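You operate a simulated robot arm through the tools that you are given. There is no shell and no other tool.

Carry out the task below with a simulated robot arm. There is one attempt and no reset: what you move stays moved.

JOB
Weigh 210 g of nuts, within 25 g, into the green bowl.
Fine: bowl on the pan, tare, scoop from the blue tray, scoop back in its place, bowl on the green mat. Set down upright: orange scoop.

It is judged by the outcome, as a careful person would: the job done as asked, and still so three seconds after it is handed in. It fails if anything else is knocked over, pushed out of place, dropped, spilled or broken.

ROBOT AND FRAMES
A 6-joint arm with a two-finger gripper, fixed in place. Base frame: the origin is at the foot of the arm, x ahead of it, y to its left, z up. Readings come in mm, degrees, newtons and seconds.
Its first joint turns from -166.0 to 166.0 degrees. Payload 3.43 kg.
The tool frame sits at the grasp point between the pads (the TCP): z along the fingers, y along the line on which they close. The tips reach 20 mm beyond it. Largest opening 190 mm; the body of the gripper starts 248 mm behind the TCP.
Orientation is that of the tool frame in the base frame, as a unit quaternion [w, x, y, z]. With the fingers straight down and closing along the base's y, the tool's x points along the base's -x, its y along +y and its z along -z.

CONTROLS
- The arm moves only by the tool move_arm. Its argument "plan" is a list of rows, each a list of 7 numbers: the shift along the base's x, y, z in mm, then the turn, a rotation vector about the base's x, y, z in degrees, then the closure, from 0 (fully open) to 1 (shut). In form: [[x, y, z, wx, wy, wz, fingers], ...]. A call has 1 to 20 rows; each row shifts and turns the commanded pose from where the row before left it. A row lasts 0.2 s, in which the tool goes at most 50 mm and 8.6 degrees; a call with a longer step from one row to the next is refused whole, and so is a gripper value outside its range. A pose out of reach is approached as far as the arm can. The call stops where the force on the tool passes 40 N (or 10 N more than at its start, if that is more) or the arm is blocked; 0.2 s more then pass. Each finger travels about 153 mm/s and halts on what it meets, pressing with about 26 N; the grip force reading is that of the motor and also rises with nothing between the fingers. The clock runs only during rows and for 0.2 s after the last one: add rows that do not move to give the fingers time. The reply holds the time, the measured pose of the TCP, the force on the tool along the base axes, the opening and the grip force, in the units named above and with some noise, with the torque about the TCP (base axes, N m) and any sound that the robot's microphone picked up.
- Cameras (640 x 400 px; columns grow to the right, rows downward): "scene" is fixed at [232.6, -496, 1453.3]; the picture's right is [-0.45, -0.89, 0.00], its down [-0.86, 0.43, -0.29] and it looks along [0.26, -0.13, -0.96] (base axes); focal length 214 px, centre (320, 200). "wrist" rides on the gripper at [70, -8, -288] in the tool frame; the picture's right is [0.12, 0.99, 0.00], its down [-0.96, 0.12, -0.25] and it looks along [-0.25, 0.03, 0.97] (tool axes); focal length 261 px, centre (320, 200). There is no depth. A picture from a camera that has moved, and an enlarged one, comes with that camera's place and axes in the base frame and with its lens. The place of the scene camera against the robot may be out by one fixed shift of up to 18 mm in any direction.
- camera(camera): a new picture of that camera. The clock stands still meanwhile.
- lift_body(by): slides the trunk up (or, below 0, down) by that many mm; the arm rides with it, the base frame stays. It gives what a move gives, with no picture.
- enlarge(camera, box): a new picture of the part [left, top, right, bottom] of that camera's present view, enlarged. The clock stands still meanwhile.
- job_done(): hands the job in; it is judged then, once.

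Places have to be worked out from the pictures, the camera data and where the tool is seen. Open the gripper and draw the arm clear of the work before you hand the job in, unless the task says otherwise.

The tools are called after "Request:" as a command line: name --pt "numbers of a row" for each row, then --argument value for the rest, lists and objects as JSON in quotes. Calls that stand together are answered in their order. move_arm: Moves the arm, as the interface text tells. Its arguments: {"type":"object","properties":{"plan":{"type":"array","items":{"type":"array","items":{"type":"number"}}}},"required":["plan"]} The other tools are called the same way: lift_body (by) slides the trunk up or down; camera (camera) takes a picture; enlarge (camera, box) takes an enlarged picture of a part of a camera's view; job_done () hands the job in.

At the start:

```text
time_s: 0.0
position: [570.1, -448.4, 1247.0]
tool_rot: [-0.001, 0.0, 1.0, 0.0]
force: [-0.7, 0.6, 0.2]
moment: [-0.03, 0.02, 0.01]
grip_width: 190.0
grip_force: 0.3
trunk travel left (down, up): [-250.0, 190.0]
```

scene: 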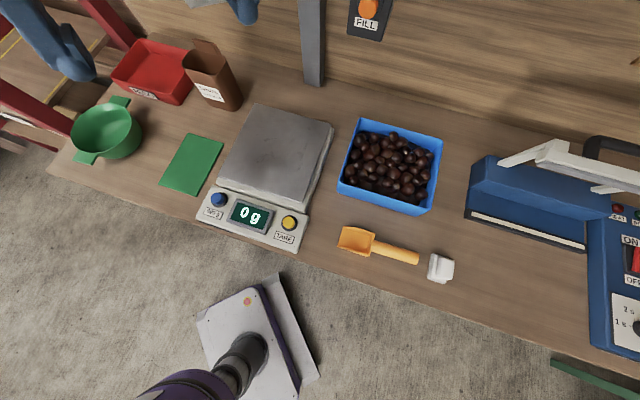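
wrist: 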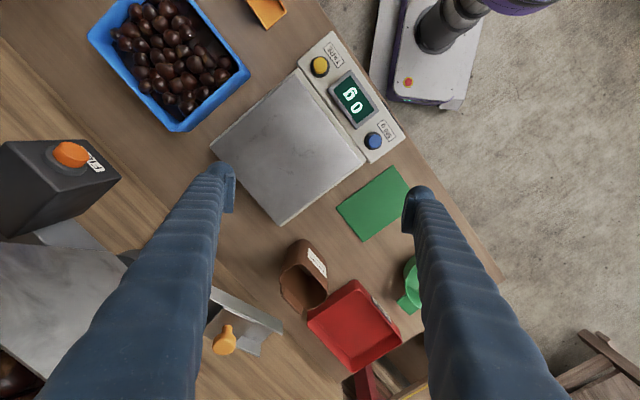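

I'll start by taking closer looks at the scene from both cameras to identify items and labels.

Request:
enlarge --camera "scene" --box '[40, 20, 340, 260]'

Request:
enlarge --camera "scene" --box '[300, 100, 500, 300]'

Request:
enlarge --camera "wrist" --box '[80, 0, 440, 240]'

```text
1.67 times, centred on (190, 140) of scene
camera zoom: at [232.6, -496.0, 1453.3], right [-0.45, -0.89, 0.0], down [-0.86, 0.43, -0.29], along [0.26, -0.13, -0.96], focal length 358 px, centre (537, 300)
```

zoom: 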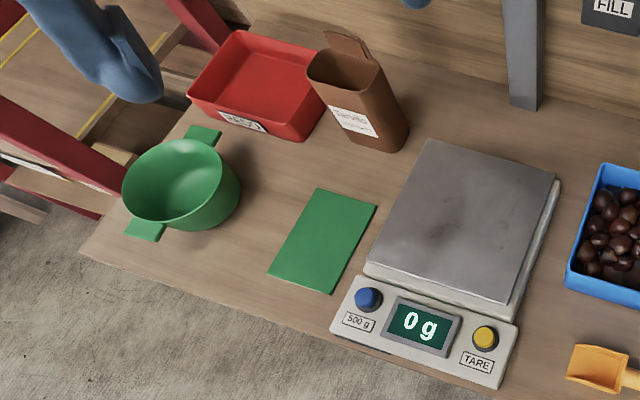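

```text
2.00 times, centred on (400, 200) of scene
camera zoom: at [232.6, -496.0, 1453.3], right [-0.45, -0.89, 0.0], down [-0.86, 0.43, -0.29], along [0.26, -0.13, -0.96], focal length 429 px, centre (160, 200)
```

zoom: 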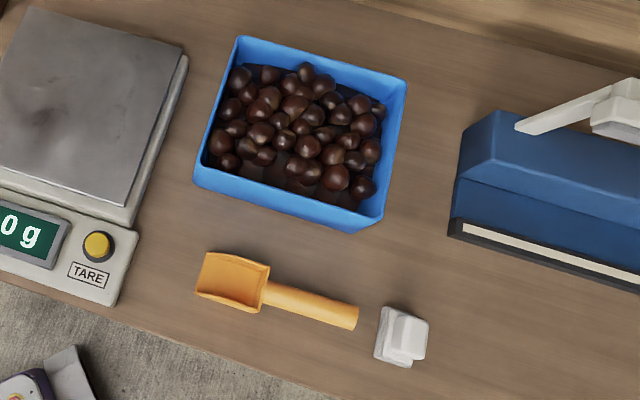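

```text
1.67 times, centred on (260, 120) of wrist
camera zoom: at [501.0, -457.0, 1534.8], right [-0.12, 0.99, 0.0], down [0.96, 0.12, 0.25], along [0.25, 0.03, -0.97], focal length 434 px, centre (420, 333)
```

zoom: 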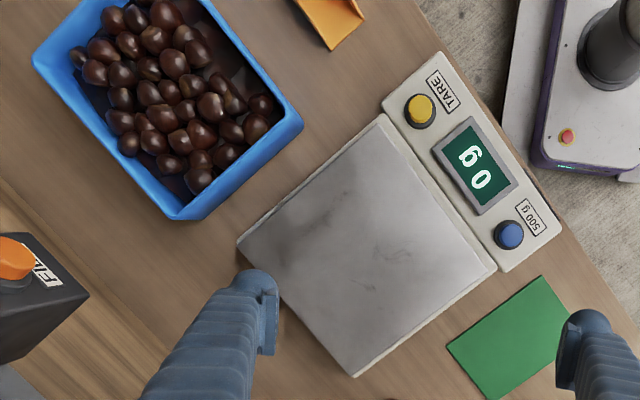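

The table is around z≈865 and rotated about 45° in the base frame. The bowl is near (868, -97), so I'll move over it at height, turning the tool so the fingers close along (0.7, 0.7), for a closer look.

Request:
move_arm --pt "29 34 -6 0 0 -4.5 0" --pt "29 34 -6 0 0 -4.5 0" --pt "29 34 -6 0 0 -4.5 0" --pt "29 34 -6 0 0 -4.5 0" --pt "29 34 -6 0 0 -4.5 0" --pt "29 34 -6 0 0 -4.5 0" --pt "29 34 -6 0 0 -4.5 0" --pt "29 34 -6 0 0 -4.5 0" --pt "29 34 -6 0 0 -4.5 0" --pt "29 34 -6 0 0 -4.5 0" --pt "0 0 0 0 0 0 0"

Request:
camera --camera "wrist"

Request:
camera --camera "scene"

```text
time_s: 2.4
position: [860.3, -106.0, 1186.0]
tool_rot: [0.001, 0.383, 0.924, -0.001]
force: [-0.4, 0.2, -0.6]
moment: [-0.06, 0.01, -0.01]
grip_width: 190.0
grip_force: 0.0
trunk travel left (down, up): [-250.0, 190.0]
```

```text
taken
camera wrist: at [806.0, -63.8, 1473.3], right [0.62, 0.79, 0.0], down [0.76, -0.6, 0.25], along [0.19, -0.15, -0.97], focal length 261 px, centre (320, 200)
```

wrist: 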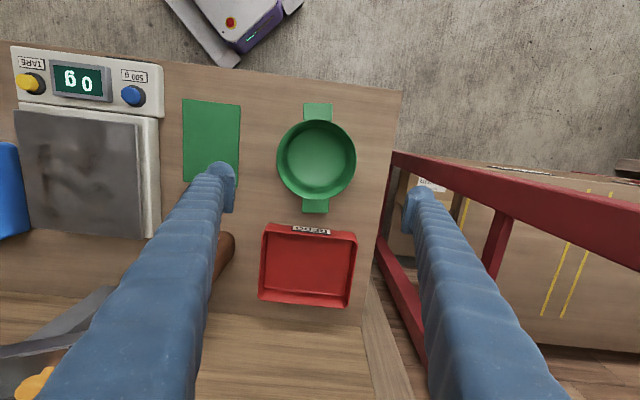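

```text
taken
```

scene: 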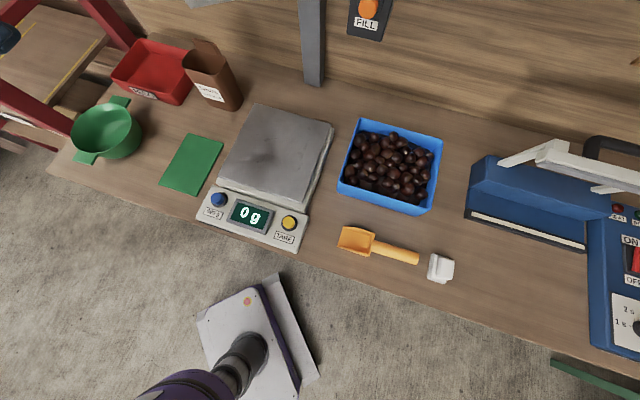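

The bowl is below and slightly off the tool axis; I'll enlarge this view to measure the bowl, mat and scale positions.

Request:
enlarge --camera "wrist" --box '[230, 80, 410, 240]'

Request:
enlarge --camera "wrist" --box '[0, 30, 260, 260]'

Request:
enlarge --camera "scene" --box '[50, 70, 170, 180]'

```text
2.50 times, centred on (320, 160) of wrist
camera zoom: at [806.0, -63.8, 1473.3], right [0.62, 0.79, 0.0], down [0.76, -0.6, 0.25], along [0.19, -0.15, -0.97], focal length 652 px, centre (320, 300)
```

zoom: 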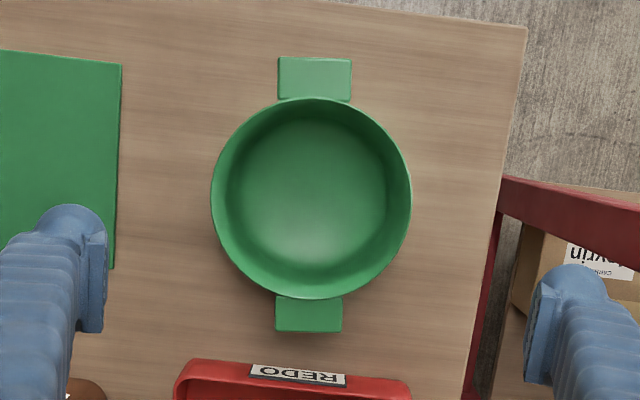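

```text
1.74 times, centred on (130, 145) of wrist
camera zoom: at [806.0, -63.8, 1473.3], right [0.62, 0.79, 0.0], down [0.76, -0.6, 0.25], along [0.19, -0.15, -0.97], focal length 453 px, centre (650, 296)
```

zoom: 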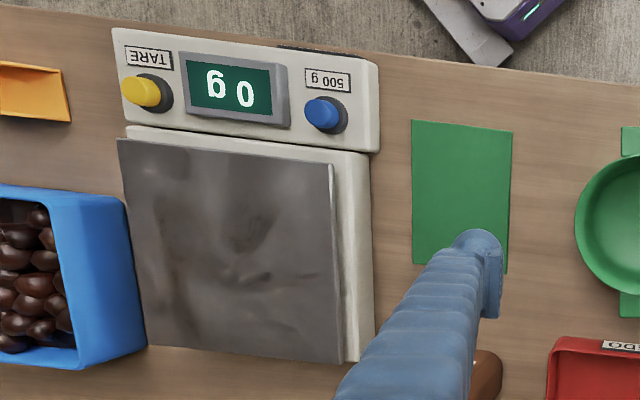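

```text
3.64 times, centred on (110, 125) of scene
camera zoom: at [232.6, -496.0, 1453.3], right [-0.45, -0.89, 0.0], down [-0.86, 0.43, -0.29], along [0.26, -0.13, -0.96], focal length 780 px, centre (1084, 473)
```

zoom: 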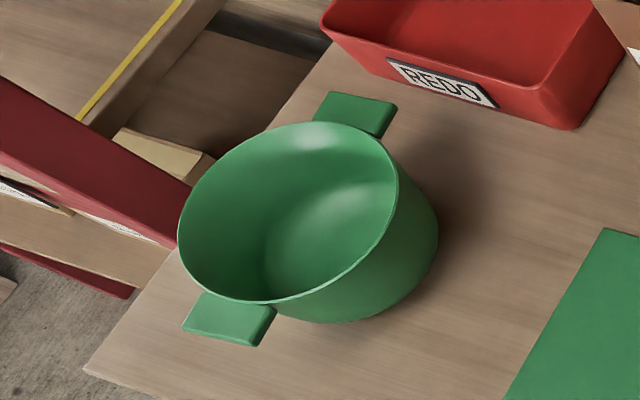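

Bowl rim measures about 165 mm (fits within the 190 mm opening), centre near (842, -101). Before grabbing it, I'll look straight down at the scale to measure its pan and tare button.

Request:
move_arm --pt "-36 -31 -6 0 0 0 0" --pt "-36 -31 -6 0 0 0 0" --pt "-36 -31 -6 0 0 0 0" --pt "-36 -31 -6 0 0 0 0" --pt "-36 -31 -6 0 0 0 0" --pt "-36 -31 -6 0 0 0 0" --pt "-36 -31 -6 0 0 0 0" --pt "-36 -31 -6 0 0 0 0" --pt "-36 -31 -6 0 0 0 0" --pt "-36 -31 -6 0 0 0 0" --pt "0 0 0 0 0 0 0"

Request:
camera --camera "wrist"

```text
time_s: 4.8
position: [501.2, -419.7, 1128.7]
tool_rot: [-0.001, 0.383, 0.924, 0.0]
force: [-0.2, -0.3, -0.3]
moment: [0.08, -0.01, -0.03]
grip_width: 190.4
grip_force: 0.1
trunk travel left (down, up): [-250.0, 190.0]
```

```text
taken
camera wrist: at [445.9, -376.8, 1415.1], right [0.62, 0.79, 0.0], down [0.76, -0.6, 0.25], along [0.19, -0.15, -0.97], focal length 261 px, centre (320, 200)
```

wrist: 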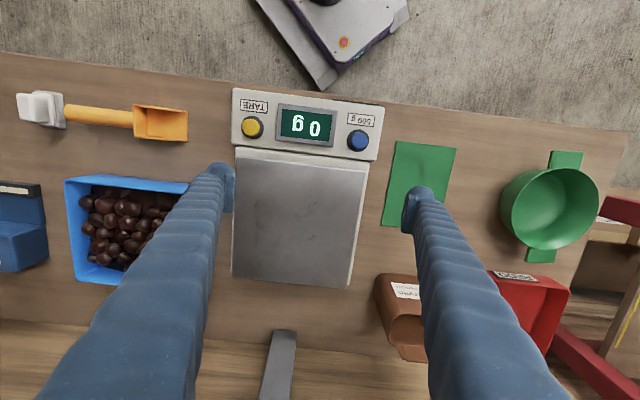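

The scale, scoop, tray and bowl are all visible. I'll enlarge parts of this view for precise pixel measurements.

Request:
enlarge --camera "wrist" --box '[210, 70, 410, 300]'

Request:
enlarge --camera "wrist" --box '[0, 70, 240, 300]'

Request:
enlarge --camera "wrist" --box '[370, 120, 630, 350]'

```text
1.74 times, centred on (310, 185) of wrist
camera zoom: at [445.9, -376.8, 1415.1], right [0.62, 0.79, 0.0], down [0.76, -0.6, 0.25], along [0.19, -0.15, -0.97], focal length 453 px, centre (337, 226)
```

zoom: 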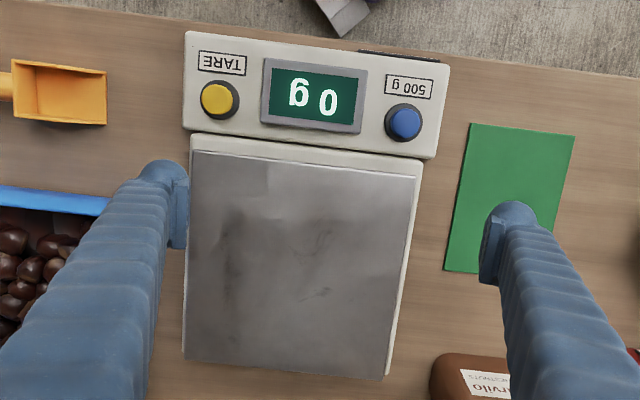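

```text
1.74 times, centred on (120, 185) of wrist
camera zoom: at [445.9, -376.8, 1415.1], right [0.62, 0.79, 0.0], down [0.76, -0.6, 0.25], along [0.19, -0.15, -0.97], focal length 453 px, centre (668, 226)
```

zoom: 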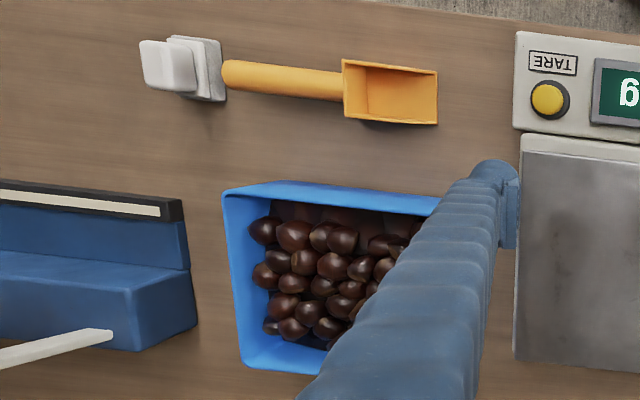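

```text
1.74 times, centred on (500, 235) of wrist
camera zoom: at [445.9, -376.8, 1415.1], right [0.62, 0.79, 0.0], down [0.76, -0.6, 0.25], along [0.19, -0.15, -0.97], focal length 453 px, centre (7, 139)
```

zoom: 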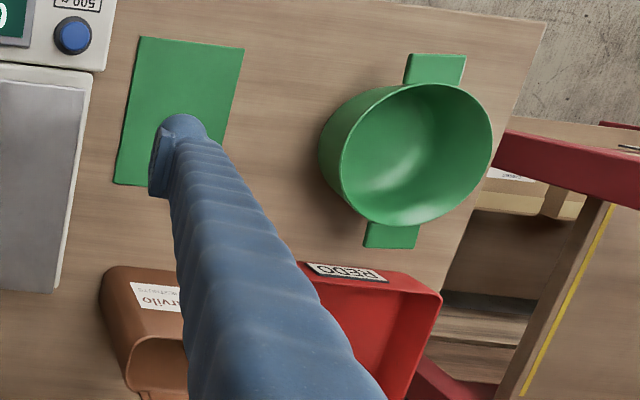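

Estimates: pan corners give a pan centre of about (561, -532) at z≈909. The TARE button is near (356, -472, 893). The scoop runs from (275, -570) to (133, -714). Next I'll view the scoop and tray from above with the grasping yaw, closing across the handle.

Request:
move_arm --pt "-30 -23 0 0 0 -8.2 0" --pt "-30 -23 0 0 0 -8.2 0" --pt "-30 -23 0 0 0 -8.2 0" --pt "-30 -23 0 0 0 -8.2 0" --pt "-30 -23 0 0 0 -8.2 0" --pt "-30 -23 0 0 0 -8.2 0" --pt "-30 -23 0 0 0 -8.2 0" --pt "-30 -23 0 0 0 -8.2 0" --pt "-30 -23 0 0 0 -8.2 0" --pt "-30 -23 0 0 0 -8.2 0" --pt "-30 -23 0 0 0 -8.0 0" --pt "0 0 0 0 0 0 0"

Request:
camera --camera "wrist"

Request:
camera --camera "scene"

```text
time_s: 7.4
position: [170.0, -673.6, 1126.4]
tool_rot: [0.0, 0.924, 0.383, 0.001]
force: [1.0, 0.0, -0.3]
moment: [0.05, 0.04, 0.01]
grip_width: 190.0
grip_force: 0.1
trunk travel left (down, up): [-250.0, 190.0]
```

```text
taken
camera wrist: at [215.4, -617.5, 1413.9], right [0.79, -0.62, 0.0], down [-0.6, -0.76, 0.25], along [-0.15, -0.19, -0.97], focal length 261 px, centre (320, 200)
```

wrist: 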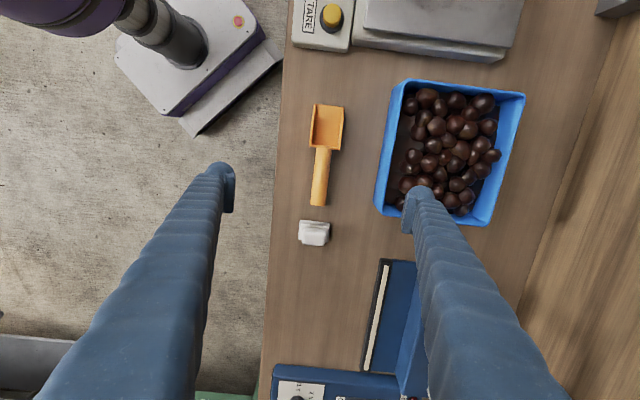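

```text
taken
```

scene: 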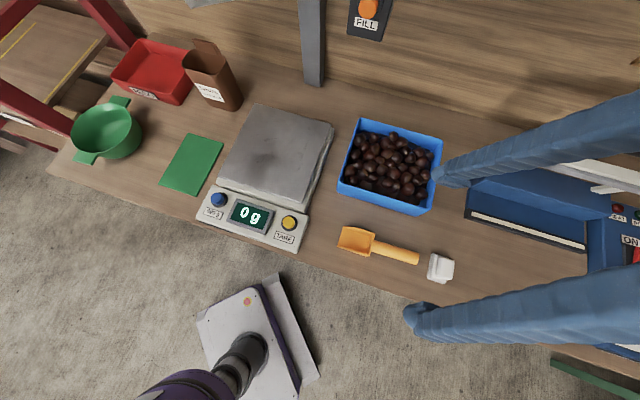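

The handle lies almost under the tool centre. I'll enlarge around the scoop and tray.

Request:
enlarge --camera "wrist" --box '[270, 80, 370, 260]'

Request:
enlarge --camera "wrist" --box '[360, 60, 540, 240]'

Request:
enlarge --camera "scene" --box '[320, 210, 480, 300]'

```text
2.22 times, centred on (320, 170) of wrist
camera zoom: at [215.4, -617.5, 1413.9], right [0.79, -0.62, 0.0], down [-0.6, -0.76, 0.25], along [-0.15, -0.19, -0.97], focal length 579 px, centre (320, 267)
```

zoom: 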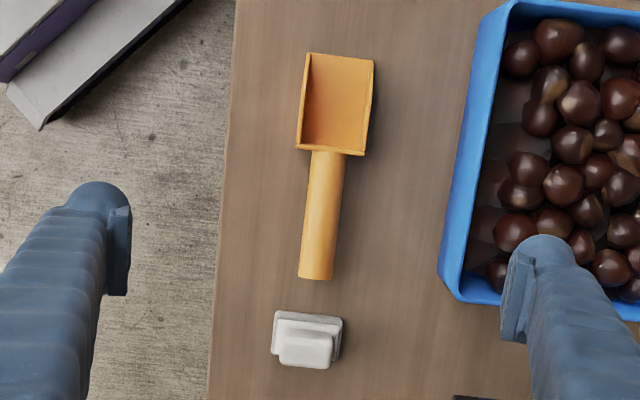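

```text
2.22 times, centred on (450, 150) of wrist
camera zoom: at [215.4, -617.5, 1413.9], right [0.79, -0.62, 0.0], down [-0.6, -0.76, 0.25], along [-0.15, -0.19, -0.97], focal length 579 px, centre (31, 311)
```

zoom: 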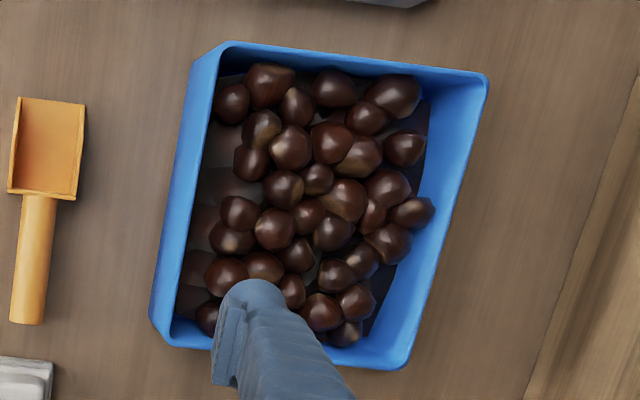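

```text
4.00 times, centred on (400, 255) of scene
camera zoom: at [232.6, -496.0, 1453.3], right [-0.45, -0.89, 0.0], down [-0.86, 0.43, -0.29], along [0.26, -0.13, -0.96], focal length 858 px, centre (0, -20)
```

zoom: 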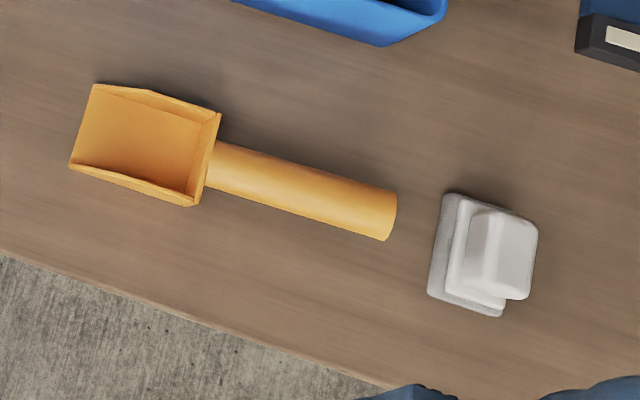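

Scoop: front lip centre ≈(264,-586) at table level (~857), handle end ≈(129,-720) raised to z≈917. Tray centre ≈(378,-798), rim z≈932. Mat centre ≈(670,-276). Now I'll go to the bowl, centre (842,-102), rim z≈925.

Request:
move_arm --pt "33.6 28.6 0 0 0 4.5 0" --pt "33.6 28.6 0 0 0 4.5 0" --pt "33.6 28.6 0 0 0 4.5 0" --pt "33.6 28.6 0 0 0 4.5 0" --pt "33.6 28.6 0 0 0 4.5 0" --pt "33.6 28.6 0 0 0 4.5 0" --pt "33.6 28.6 0 0 0 4.5 0" --pt "33.6 28.6 0 0 0 4.5 0" --pt "33.6 28.6 0 0 0 4.5 0" --pt "33.6 28.6 0 0 0 4.5 0" --pt "33.6 28.6 0 0 0 4.5 0" --pt "33.6 28.6 0 0 0 4.5 0" --pt "33.6 28.6 0 0 0 4.5 0" --pt "33.6 28.6 0 0 0 4.5 0" --pt "33.6 28.6 0 0 0 4.5 0" --pt "33.6 28.6 0 0 0 4.5 0" --pt "33.6 28.6 0 0 0 4.5 0" --pt "33.6 28.6 0 0 0 4.5 0" --pt "33.6 28.6 0 0 0 4.5 0" --pt "33.6 28.6 0 0 0 4.5 0"

Request:
move_arm --pt "0 0 -40 0 0 2.5 0" --pt "0 0 -40 0 0 2.5 0" --pt "0 0 0 0 0 0 0"

Request:
camera --camera "wrist"

```text
time_s: 11.6
position: [842.3, -99.7, 1127.6]
tool_rot: [-0.001, 0.381, 0.924, -0.001]
force: [0.0, -0.8, -0.3]
moment: [-0.01, 0.03, 0.0]
grip_width: 190.0
grip_force: 0.2
trunk travel left (down, up): [-250.0, 190.0]
```

```text
time_s: 12.4
position: [842.5, -99.2, 1047.5]
tool_rot: [0.0, 0.341, 0.94, 0.0]
force: [0.2, 0.7, 0.1]
moment: [-0.02, -0.03, 0.0]
grip_width: 190.1
grip_force: 0.0
trunk travel left (down, up): [-250.0, 190.0]
```

```text
taken
camera wrist: at [783.8, -60.6, 1334.8], right [0.55, 0.84, 0.0], down [0.81, -0.53, 0.25], along [0.21, -0.14, -0.97], focal length 261 px, centre (320, 200)
```

wrist: 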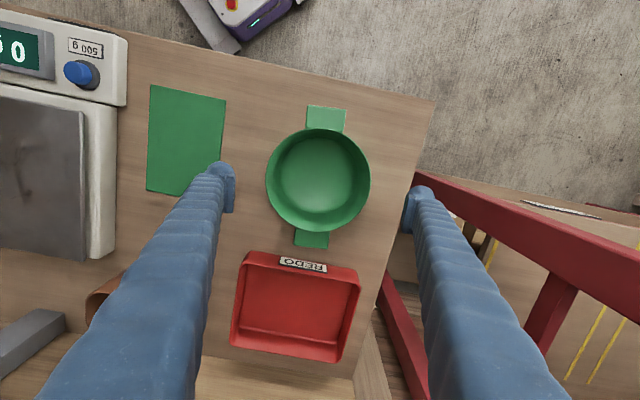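

The bowl centre comes out at (841,-101.6), essentially under the tool. I'll lower until the tips are just above the rim and check the clearance.

Request:
move_arm --pt "-1.5 -2.4 -40 0 0 0 0" --pt "0 0 -40 0 0 0 0" --pt "0 0 0 0 0 0 0"

Request:
camera --camera "wrist"

Request:
enlarge --camera "scene" --box '[30, 40, 190, 180]'

```text
time_s: 13.2
position: [841.1, -103.0, 968.1]
tool_rot: [0.0, 0.342, 0.94, 0.0]
force: [0.2, 0.0, -0.4]
moment: [-0.02, -0.03, 0.02]
grip_width: 190.1
grip_force: 0.0
trunk travel left (down, up): [-250.0, 190.0]
```

```text
taken
camera wrist: at [782.3, -64.5, 1254.5], right [0.55, 0.84, 0.0], down [0.81, -0.53, 0.25], along [0.21, -0.14, -0.97], focal length 261 px, centre (320, 200)
```

wrist: 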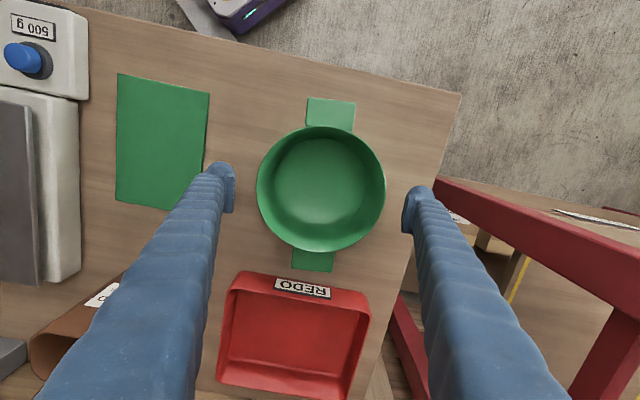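

```text
2.86 times, centred on (110, 110) of scene
camera zoom: at [232.6, -496.0, 1453.3], right [-0.45, -0.89, 0.0], down [-0.86, 0.43, -0.29], along [0.26, -0.13, -0.96], focal length 613 px, centre (920, 457)
```

zoom: 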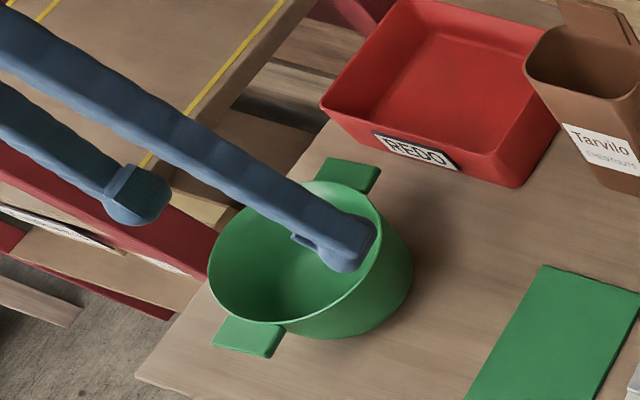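

Centred within about 2 mm. I'll lower so that the tips are ~40 mm below the rim, then close gently on the bowl.

Request:
move_arm --pt "0.9 1.2 -25 0 0 0 0" --pt "0 0 -25 0 0 0 0" --pt "0 0 -13 0 0 0 0" --pt "0 0 0 0 0 0 0"

Request:
camera --camera "wrist"

```text
time_s: 14.2
position: [841.6, -102.8, 906.3]
tool_rot: [0.0, 0.342, 0.94, 0.0]
force: [-0.3, -0.1, 0.5]
moment: [-0.01, -0.02, 0.0]
grip_width: 190.0
grip_force: 0.1
trunk travel left (down, up): [-250.0, 190.0]
```

```text
taken
camera wrist: at [783.6, -63.2, 1192.3], right [0.55, 0.84, 0.0], down [0.81, -0.53, 0.25], along [0.21, -0.14, -0.97], focal length 261 px, centre (320, 200)
```

wrist: 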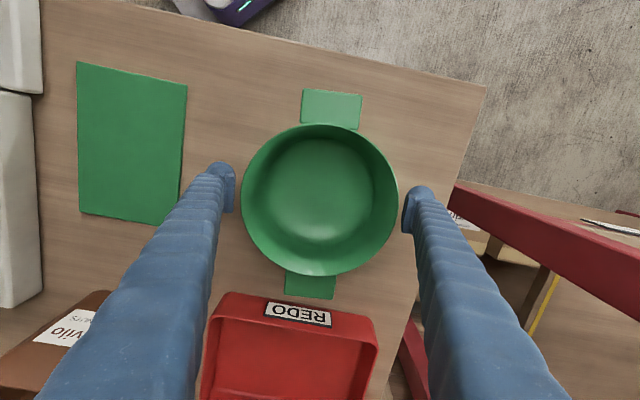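

Both fingers straddle the bowl. Closing on it now.

Request:
move_arm --pt "0 0 0 0 0 0 0.06" --pt "0 0 0 0 0 0 0.1" --pt "0 0 0 0 0 0 0.14" --pt "0 0 0 0 0 0 0.3" --pt "0 0 0 0 0 0 0.4" --pt "0 0 0 0 0 0 0.4"

Request:
camera --camera "wrist"

```text
time_s: 15.6
position: [842.9, -100.8, 905.1]
tool_rot: [0.0, 0.341, 0.94, 0.0]
force: [-0.8, 0.3, 0.3]
moment: [0.07, -0.02, 0.02]
grip_width: 176.7
grip_force: 25.7
trunk travel left (down, up): [-250.0, 190.0]
```

```text
taken
camera wrist: at [783.8, -63.2, 1192.4], right [0.55, 0.84, 0.0], down [0.81, -0.53, 0.25], along [0.21, -0.14, -0.97], focal length 261 px, centre (320, 200)
```

wrist: 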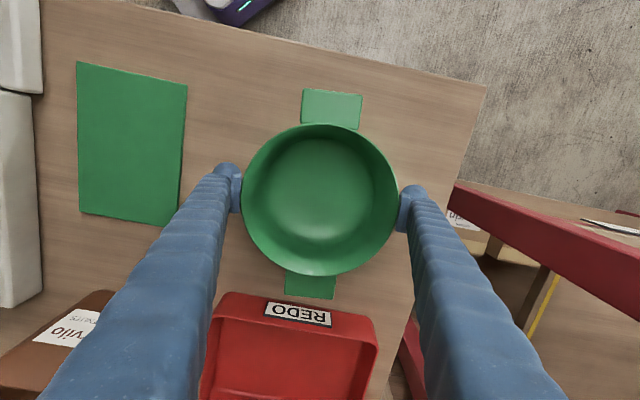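

Grip closed at 176.7 mm with 26 N. Lifting a little to check it holds.

Request:
move_arm --pt "0 0 10 0 0 0 0.4" --pt "0 0 20 0 0 0 0.4" --pt "0 0 20 0 0 0 0.4" --pt "0 0 0 0 0 0 0.4"

Request:
camera --camera "wrist"

Request:
enlarge --camera "scene" --box '[30, 40, 190, 180]'

```text
time_s: 16.6
position: [843.1, -100.4, 954.5]
tool_rot: [0.0, 0.341, 0.94, 0.0]
force: [-0.1, 0.1, -1.5]
moment: [-0.02, 0.0, -0.04]
grip_width: 176.5
grip_force: 25.8
trunk travel left (down, up): [-250.0, 190.0]
```

```text
taken
camera wrist: at [784.0, -61.8, 1241.0], right [0.55, 0.84, 0.0], down [0.81, -0.53, 0.25], along [0.21, -0.14, -0.97], focal length 261 px, centre (320, 200)
```

wrist: 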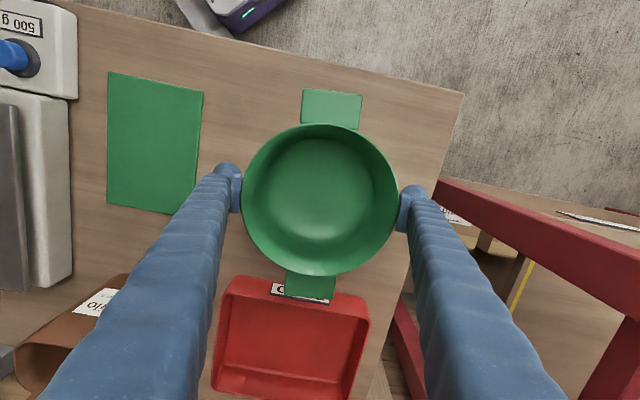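

```text
2.86 times, centred on (110, 110) of scene
camera zoom: at [232.6, -496.0, 1453.3], right [-0.45, -0.89, 0.0], down [-0.86, 0.43, -0.29], along [0.26, -0.13, -0.96], focal length 613 px, centre (920, 457)
```

zoom: 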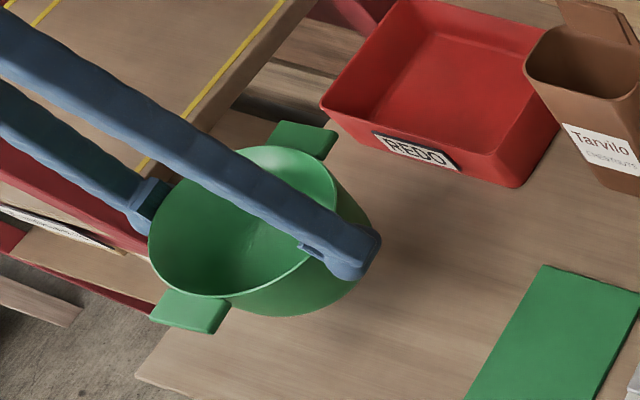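

The bowl is held level, weighing about 1.5 N. I'll carry it up and over the mat, then above the pan centre (561,-532).

Request:
move_arm --pt "0 0 30 0 0 0 0.4" --pt "0 0 40 0 0 0 0.4" --pt "0 0 40 0 0 0 0.4" --pt "-24.6 -25.1 15 0 0 0 0.4" --pt "-24.6 -25.1 0 0 0 0 0.4" --pt "-24.6 -25.1 0 0 0 0 0.4" --pt "-24.6 -25.1 0 0 0 0 0.4" --pt "-24.6 -25.1 0 0 0 0 0.4" --pt "-24.6 -25.1 0 0 0 0 0.4" --pt "-24.6 -25.1 0 0 0 0 0.4" --pt "-13.7 -32 0 0 0 0 0.4" --pt "-13.7 -32 0 0 0 0 0.4" --pt "-13.7 -32 0 0 0 0 0.4" --pt "-13.7 -32 0 0 0 0 0.4" --pt "-13.7 -32 0 0 0 0 0.4" --pt "-13.7 -32 0 0 0 0 0.4" --pt "-13.7 -32 0 0 0 0 0.4" --pt "-13.7 -32 0 0 0 0 0.4" --pt "0 0 0 0 0 0 0.4"

Request:
camera --camera "wrist"

Request:
camera --camera "scene"

```text
time_s: 20.6
position: [560.8, -531.5, 1080.1]
tool_rot: [0.0, 0.342, 0.94, -0.001]
force: [0.4, -0.4, -2.1]
moment: [0.06, -0.02, 0.02]
grip_width: 176.2
grip_force: 26.1
trunk travel left (down, up): [-250.0, 190.0]
```

```text
taken
camera wrist: at [502.0, -493.9, 1367.0], right [0.55, 0.84, 0.0], down [0.81, -0.53, 0.25], along [0.21, -0.13, -0.97], focal length 261 px, centre (320, 200)
```

wrist: 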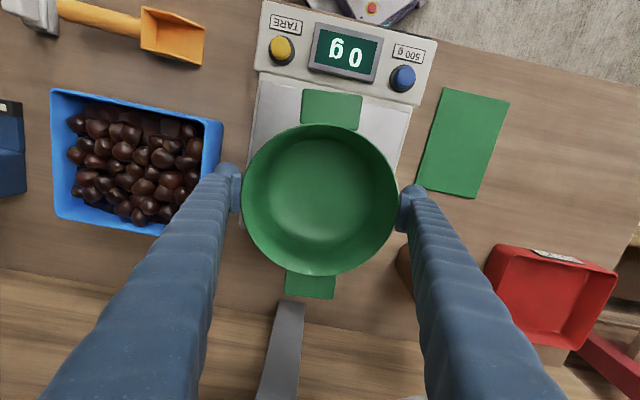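

```text
taken
```

scene: 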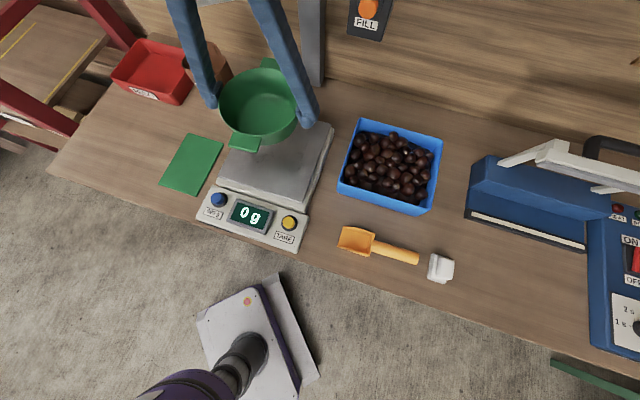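

The bowl is above the pan. I'll lower it to a few mm above contact and check the display.

Request:
move_arm --pt "0 0 -40 0 0 0 0.4" --pt "0 0 -40 0 0 0 0.4" --pt "0 0 -25 0 0 0 0.4" --pt "0 0 -8 0 0 0 0.4" --pt "0 0 0 0 0 0 0.4"

Request:
camera --camera "wrist"

Request:
enlarge --camera "scene" --box '[180, 60, 340, 260]'

```text
time_s: 21.8
position: [561.6, -532.7, 971.5]
tool_rot: [0.002, 0.342, 0.94, -0.001]
force: [4.5, 1.2, 36.9]
moment: [0.01, -0.13, -0.06]
grip_width: 176.9
grip_force: 25.7
trunk travel left (down, up): [-250.0, 190.0]
```

```text
taken
camera wrist: at [501.5, -493.0, 1257.0], right [0.55, 0.84, 0.0], down [0.81, -0.53, 0.25], along [0.21, -0.14, -0.97], focal length 261 px, centre (320, 200)
```

wrist: 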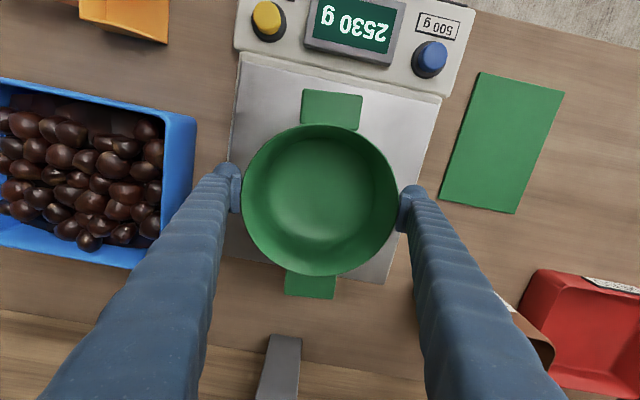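

```text
2.00 times, centred on (260, 160) of scene
camera zoom: at [232.6, -496.0, 1453.3], right [-0.45, -0.89, 0.0], down [-0.86, 0.43, -0.29], along [0.26, -0.13, -0.96], focal length 429 px, centre (440, 280)
```

zoom: 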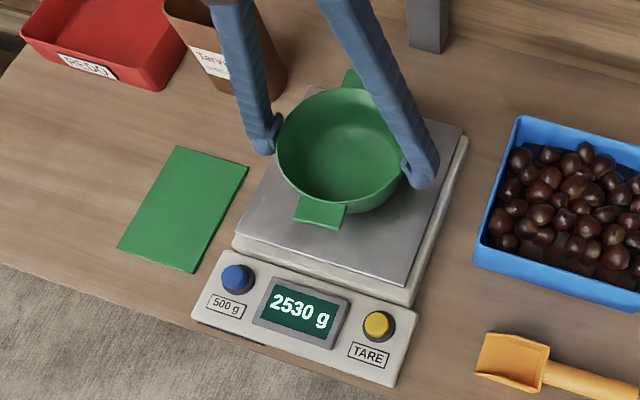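

Contact came at TCP z≈971 (display shows the press). I'll ease up slightly to relieve the load before opening.

Request:
move_arm --pt "0 0 1 0 0 0 0.4" --pt "0 0 0 0 0 0 0.4" --pt "0 0 0 0 0 0 0.4"

Request:
enlarge --camera "scene" --box '[180, 60, 340, 260]'

```text
time_s: 22.6
position: [560.4, -532.1, 968.4]
tool_rot: [0.001, 0.342, 0.94, 0.0]
force: [11.3, -3.6, 34.1]
moment: [0.15, -0.13, -0.08]
grip_width: 177.3
grip_force: 25.9
trunk travel left (down, up): [-250.0, 190.0]
```

```text
2.00 times, centred on (260, 160) of scene
camera zoom: at [232.6, -496.0, 1453.3], right [-0.45, -0.89, 0.0], down [-0.86, 0.43, -0.29], along [0.26, -0.13, -0.96], focal length 429 px, centre (440, 280)
```

zoom: 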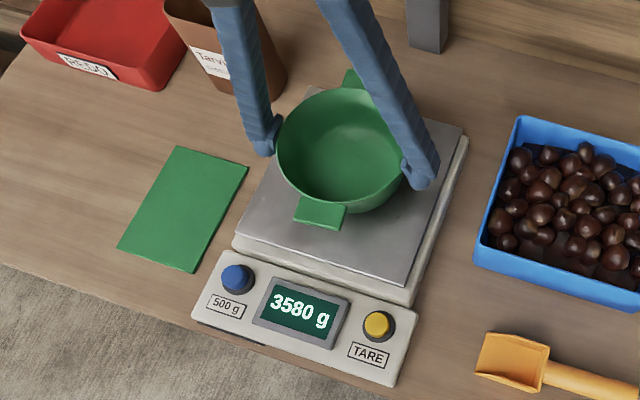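

Still pressing with ~34 N, so the command sits lower than the measured height. I'll raise by a few more mm.

Request:
move_arm --pt "0 0 3 0 0 0 0.4" --pt "0 0 0 0 0 0 0.4"

Request:
enlarge --camera "scene" --box '[180, 60, 340, 260]'

```text
time_s: 23.2
position: [557.4, -530.7, 970.3]
tool_rot: [-0.003, 0.342, 0.94, 0.001]
force: [0.3, -0.6, 1.9]
moment: [-0.15, -0.07, 0.01]
grip_width: 177.4
grip_force: 25.8
trunk travel left (down, up): [-250.0, 190.0]
```

```text
2.00 times, centred on (260, 160) of scene
camera zoom: at [232.6, -496.0, 1453.3], right [-0.45, -0.89, 0.0], down [-0.86, 0.43, -0.29], along [0.26, -0.13, -0.96], focal length 429 px, centre (440, 280)
```

zoom: 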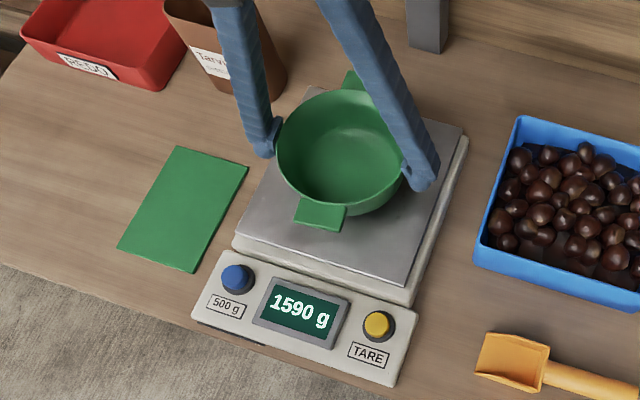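

Load is now nearly off (1.9 N). Opening the fingers gradually.

Request:
move_arm --pt "0 0 0 0 0 0 0.4" --pt "0 0 0 0 0 0 0.065" --pt "0 0 0 0 0 0 0.05" --pt "0 0 0 0 0 0 0.02" --pt "0 0 0 0 0 0 0.0" --pt "0 0 0 0 0 0 0.0"

Request:
camera --camera "wrist"

Request:
enlarge --camera "scene" --box '[180, 60, 340, 260]'

```text
time_s: 24.6
position: [559.0, -532.8, 971.0]
tool_rot: [0.0, 0.342, 0.94, 0.0]
force: [-0.5, -0.2, 0.8]
moment: [0.04, -0.03, -0.02]
grip_width: 190.2
grip_force: 0.1
trunk travel left (down, up): [-250.0, 190.0]
```

```text
taken
camera wrist: at [501.4, -494.0, 1258.1], right [0.55, 0.84, 0.0], down [0.81, -0.53, 0.25], along [0.21, -0.14, -0.97], focal length 261 px, centre (320, 200)
```

wrist: 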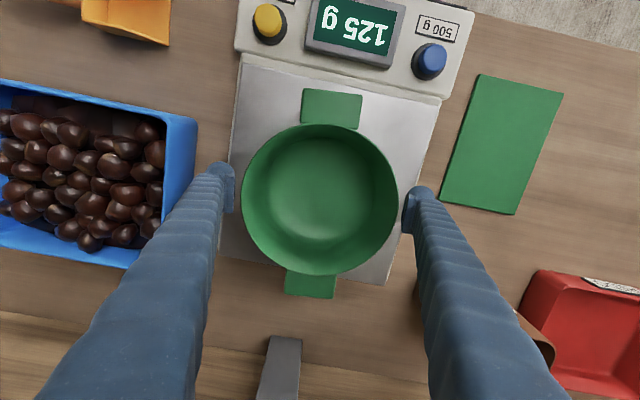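

```text
2.00 times, centred on (260, 160) of scene
camera zoom: at [232.6, -496.0, 1453.3], right [-0.45, -0.89, 0.0], down [-0.86, 0.43, -0.29], along [0.26, -0.13, -0.96], focal length 429 px, centre (440, 280)
```

zoom: 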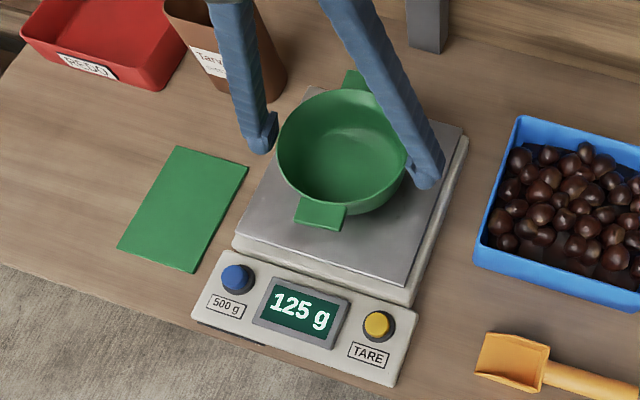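

The bowl rests on the pan and the scale reads 125 g. Now I'll rise clear, close the fingers and go above the yellow TARE button.

Request:
move_arm --pt "0 0 45 0 0 0 0" --pt "0 0 45 0 0 0 0" --pt "0 0 10 0 0 0 0" --pt "-40.6 12.1 0 0 0 0 0.2" --pt "-40.6 12.1 0 0 0 0 0.5" --pt "-40.6 12.1 0 0 0 0 0.8" --pt "-40.6 12.1 0 0 0 0 1" --pt "-40.6 12.1 0 0 0 0 1" --pt "0 0 -40 0 0 0 1" --pt "0 0 0 0 0 0 1"

Request:
camera --camera "wrist"

Request:
enlarge --camera "scene" --box '[180, 60, 340, 260]'

```text
time_s: 26.8
position: [356.2, -473.0, 1027.2]
tool_rot: [0.002, 0.342, 0.94, 0.0]
force: [-0.8, -0.9, -0.2]
moment: [0.12, -0.02, 0.01]
grip_width: 0.0
grip_force: 26.0
trunk travel left (down, up): [-250.0, 190.0]
```

```text
taken
camera wrist: at [297.5, -434.4, 1315.7], right [0.55, 0.84, 0.0], down [0.81, -0.53, 0.25], along [0.21, -0.13, -0.97], focal length 261 px, centre (320, 200)
```

wrist: 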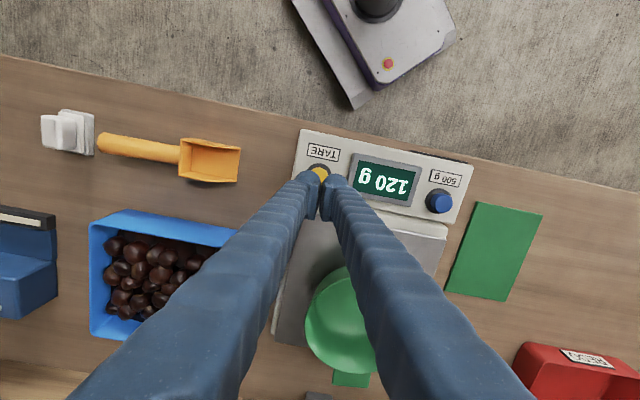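

```text
2.00 times, centred on (260, 160) of scene
camera zoom: at [232.6, -496.0, 1453.3], right [-0.45, -0.89, 0.0], down [-0.86, 0.43, -0.29], along [0.26, -0.13, -0.96], focal length 429 px, centre (440, 280)
```

zoom: 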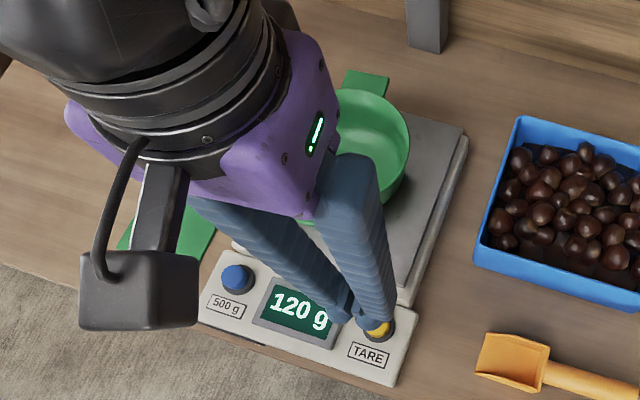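

I'll zoom in to verify the fingertip alignment over the button before pressing.

Request:
enlarge --camera "wrist" --box '[280, 130, 380, 230]'

Request:
enlarge --camera "scene" --box '[240, 190, 320, 250]'

```text
4.00 times, centred on (330, 180) of wrist
camera zoom: at [297.5, -434.4, 1315.7], right [0.55, 0.84, 0.0], down [0.81, -0.53, 0.25], along [0.21, -0.13, -0.97], focal length 1043 px, centre (280, 280)
```

zoom: 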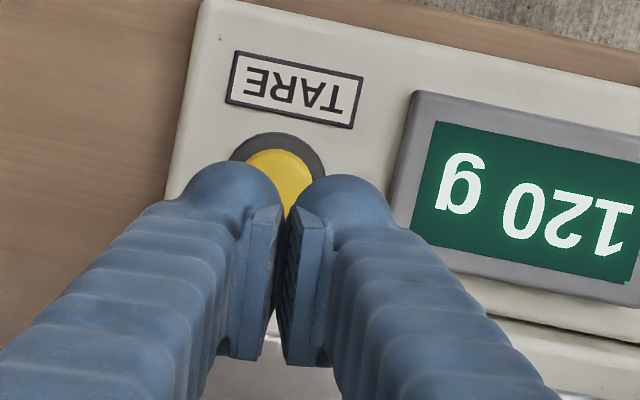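

```text
6.67 times, centred on (280, 220) of scene
camera zoom: at [232.6, -496.0, 1453.3], right [-0.45, -0.89, 0.0], down [-0.86, 0.43, -0.29], along [0.26, -0.13, -0.96], focal length 1430 px, centre (587, 67)
```

zoom: 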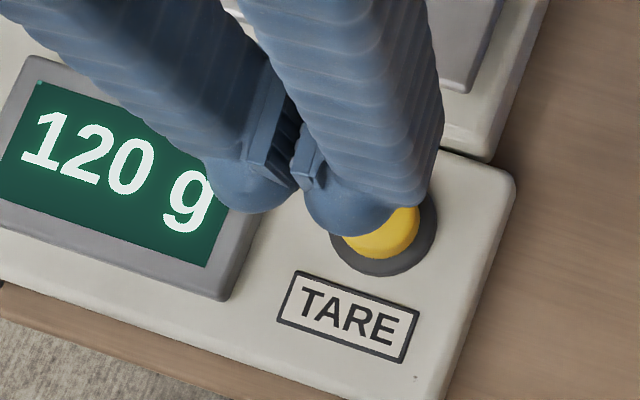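

The button centre is at about (352.5,-471.5). I'll shift slightly, then descend slowly and feel for contact.

Request:
move_arm --pt "-3.5 1.5 0 0 0 0 1" --pt "0 0 -40 0 0 0 1" --pt "0 0 -40 0 0 0 1" --pt "0 0 -12 0 0 0 1" --pt "0 0 -3 0 0 0 1" --pt "0 0 -3 0 0 0 1" --pt "0 0 -3 0 0 0 1"

Request:
enlarge --camera "scene" --box '[180, 130, 340, 260]'

```text
time_s: 28.4
position: [352.6, -469.9, 929.6]
tool_rot: [0.0, 0.342, 0.94, 0.0]
force: [0.2, 0.1, 0.2]
moment: [-0.01, 0.01, 0.0]
grip_width: 0.0
grip_force: 25.9
trunk travel left (down, up): [-250.0, 190.0]
```

```text
3.08 times, centred on (260, 195) of scene
camera zoom: at [232.6, -496.0, 1453.3], right [-0.45, -0.89, 0.0], down [-0.86, 0.43, -0.29], along [0.26, -0.13, -0.96], focal length 660 px, centre (505, 215)
```

zoom: 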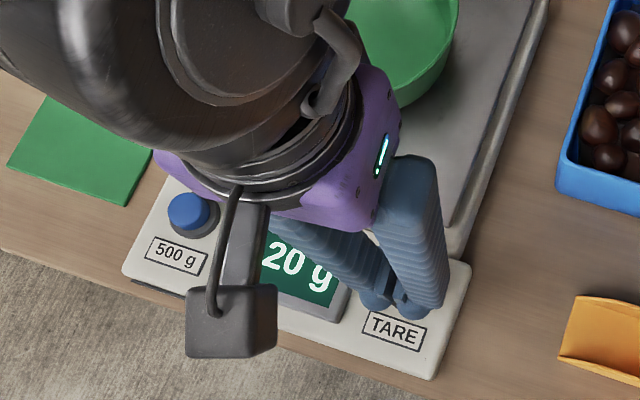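

No contact yet (tips at ~910). Continuing slowly down.

Request:
move_arm --pt "0 0 -3 0 0 0 1" --pt "0 0 -3 0 0 0 1" --pt "0 0 -3 0 0 0 1" --pt "0 0 -3 0 0 0 1" --pt "0 0 -2 0 0 0 1"

Request:
camera --camera "wrist"

```text
time_s: 29.6
position: [351.6, -469.5, 917.6]
tool_rot: [0.001, 0.341, 0.94, 0.0]
force: [1.0, -0.9, 3.6]
moment: [-0.03, 0.01, 0.01]
grip_width: 0.1
grip_force: 25.9
trunk travel left (down, up): [-250.0, 190.0]
heard: click
```

```text
taken
camera wrist: at [294.1, -432.0, 1203.6], right [0.55, 0.84, 0.0], down [0.81, -0.53, 0.25], along [0.21, -0.14, -0.97], focal length 261 px, centre (320, 200)
```

wrist: 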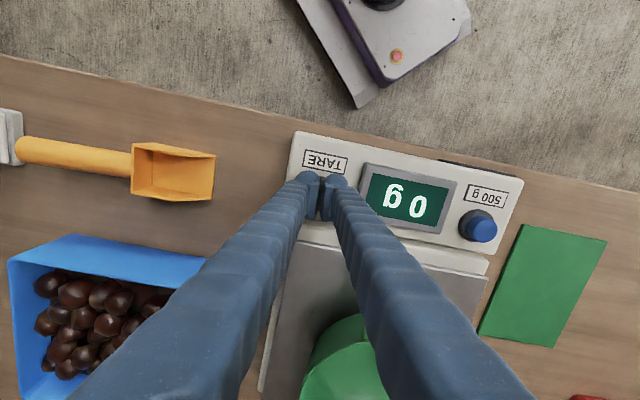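

TARE clicked and the display shows 0 g with the bowl on. Now I'll rise and go above the scoop handle, with the fingers partly open (≈90 mm) and turned to close across it.

Request:
move_arm --pt "0 0 45 0 0 0 1" --pt "0 0 45 0 0 0 1" --pt "0 0 40 0 0 0 0.9" --pt "-15 -17.1 0 0 0 -7.93 0.526" --pt "-15 -17.1 0 0 0 -7.93 0.526" --pt "-15 -17.1 0 0 0 -7.93 0.526" --pt "-15 -17.1 0 0 0 -7.93 0.526" --pt "-15 -17.1 0 0 0 -7.93 0.526" --pt "-15 -17.1 0 0 0 -7.93 0.526" --pt "-15 -17.1 0 0 0 -7.93 0.526" --pt "-15 -17.1 0 0 0 -7.93 0.526" --pt "-15 -17.1 0 0 0 -7.93 0.526" --pt "-15 -17.1 0 0 0 -7.93 0.526" --pt "-15 -17.1 0 0 0 -7.93 0.526" --pt "-15 -17.1 0 0 0 -7.93 0.526" --pt "0 0 -40 0 0 0 0.526" --pt "0 0 0 0 0 0 0.526"

Request:
camera --camera "wrist"

Request:
enlarge --camera "scene" --box '[180, 100, 480, 300]'

```text
time_s: 33.2
position: [173.1, -677.2, 1006.4]
tool_rot: [-0.001, 0.925, 0.381, 0.0]
force: [-0.6, -0.8, -0.1]
moment: [0.07, 0.04, 0.01]
grip_width: 89.9
grip_force: 0.0
trunk travel left (down, up): [-250.0, 190.0]
```

```text
taken
camera wrist: at [217.8, -621.5, 1293.4], right [0.78, -0.62, 0.0], down [-0.6, -0.76, 0.25], along [-0.15, -0.19, -0.97], focal length 261 px, centre (320, 200)
```

wrist: 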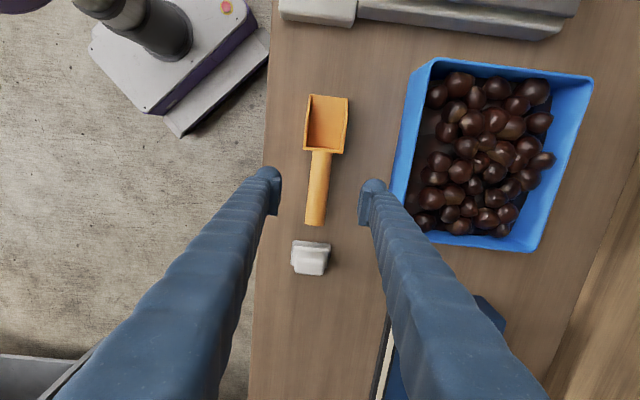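

```text
2.00 times, centred on (330, 200) of scene
camera zoom: at [232.6, -496.0, 1453.3], right [-0.45, -0.89, 0.0], down [-0.86, 0.43, -0.29], along [0.26, -0.13, -0.96], focal length 429 px, centre (300, 200)
```

zoom: 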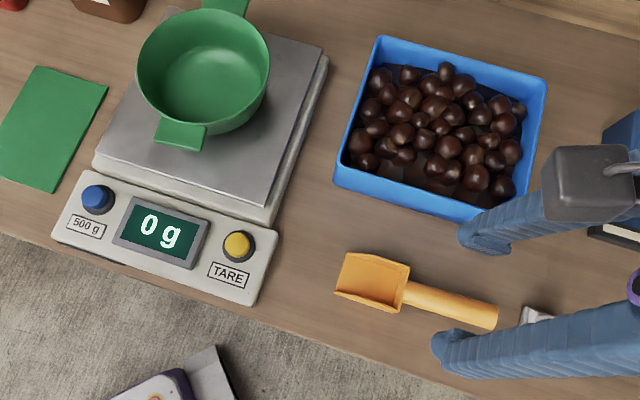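

The handle is centred between the fingers (within ~1 mm) and the grip point is ~47 mm behind the blade. Lowering to handle height.

Request:
move_arm --pt "0 0 -40 0 0 0 0.526" --pt "0 0 -40 0 0 0 0.526" --pt "0 0 -25 0 0 0 0.526" --pt "0 0 -13 0 0 0 0.526" --pt "0 0 0 0 0 0 0.526"

Request:
camera --camera "wrist"

Request:
enlarge --camera "scene" --box '[300, 200, 500, 320]'

```text
time_s: 34.4
position: [172.5, -676.4, 889.0]
tool_rot: [0.0, 0.925, 0.381, 0.0]
force: [0.3, -0.4, -0.1]
moment: [0.03, -0.01, 0.01]
grip_width: 90.0
grip_force: 0.1
trunk travel left (down, up): [-250.0, 190.0]
```

```text
taken
camera wrist: at [218.3, -620.2, 1175.2], right [0.78, -0.62, 0.0], down [-0.6, -0.76, 0.25], along [-0.15, -0.19, -0.97], focal length 261 px, centre (320, 200)
```

wrist: 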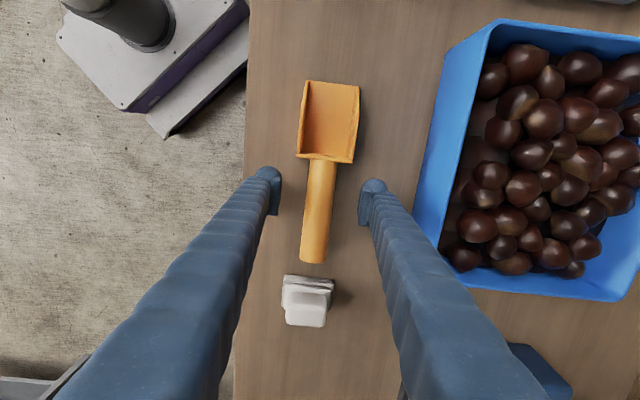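

```text
3.20 times, centred on (400, 260) of scene
camera zoom: at [232.6, -496.0, 1453.3], right [-0.45, -0.89, 0.0], down [-0.86, 0.43, -0.29], along [0.26, -0.13, -0.96], focal length 686 px, centre (64, 8)
```

zoom: 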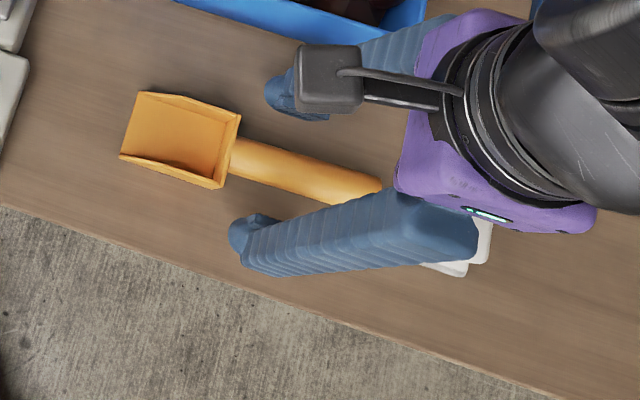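

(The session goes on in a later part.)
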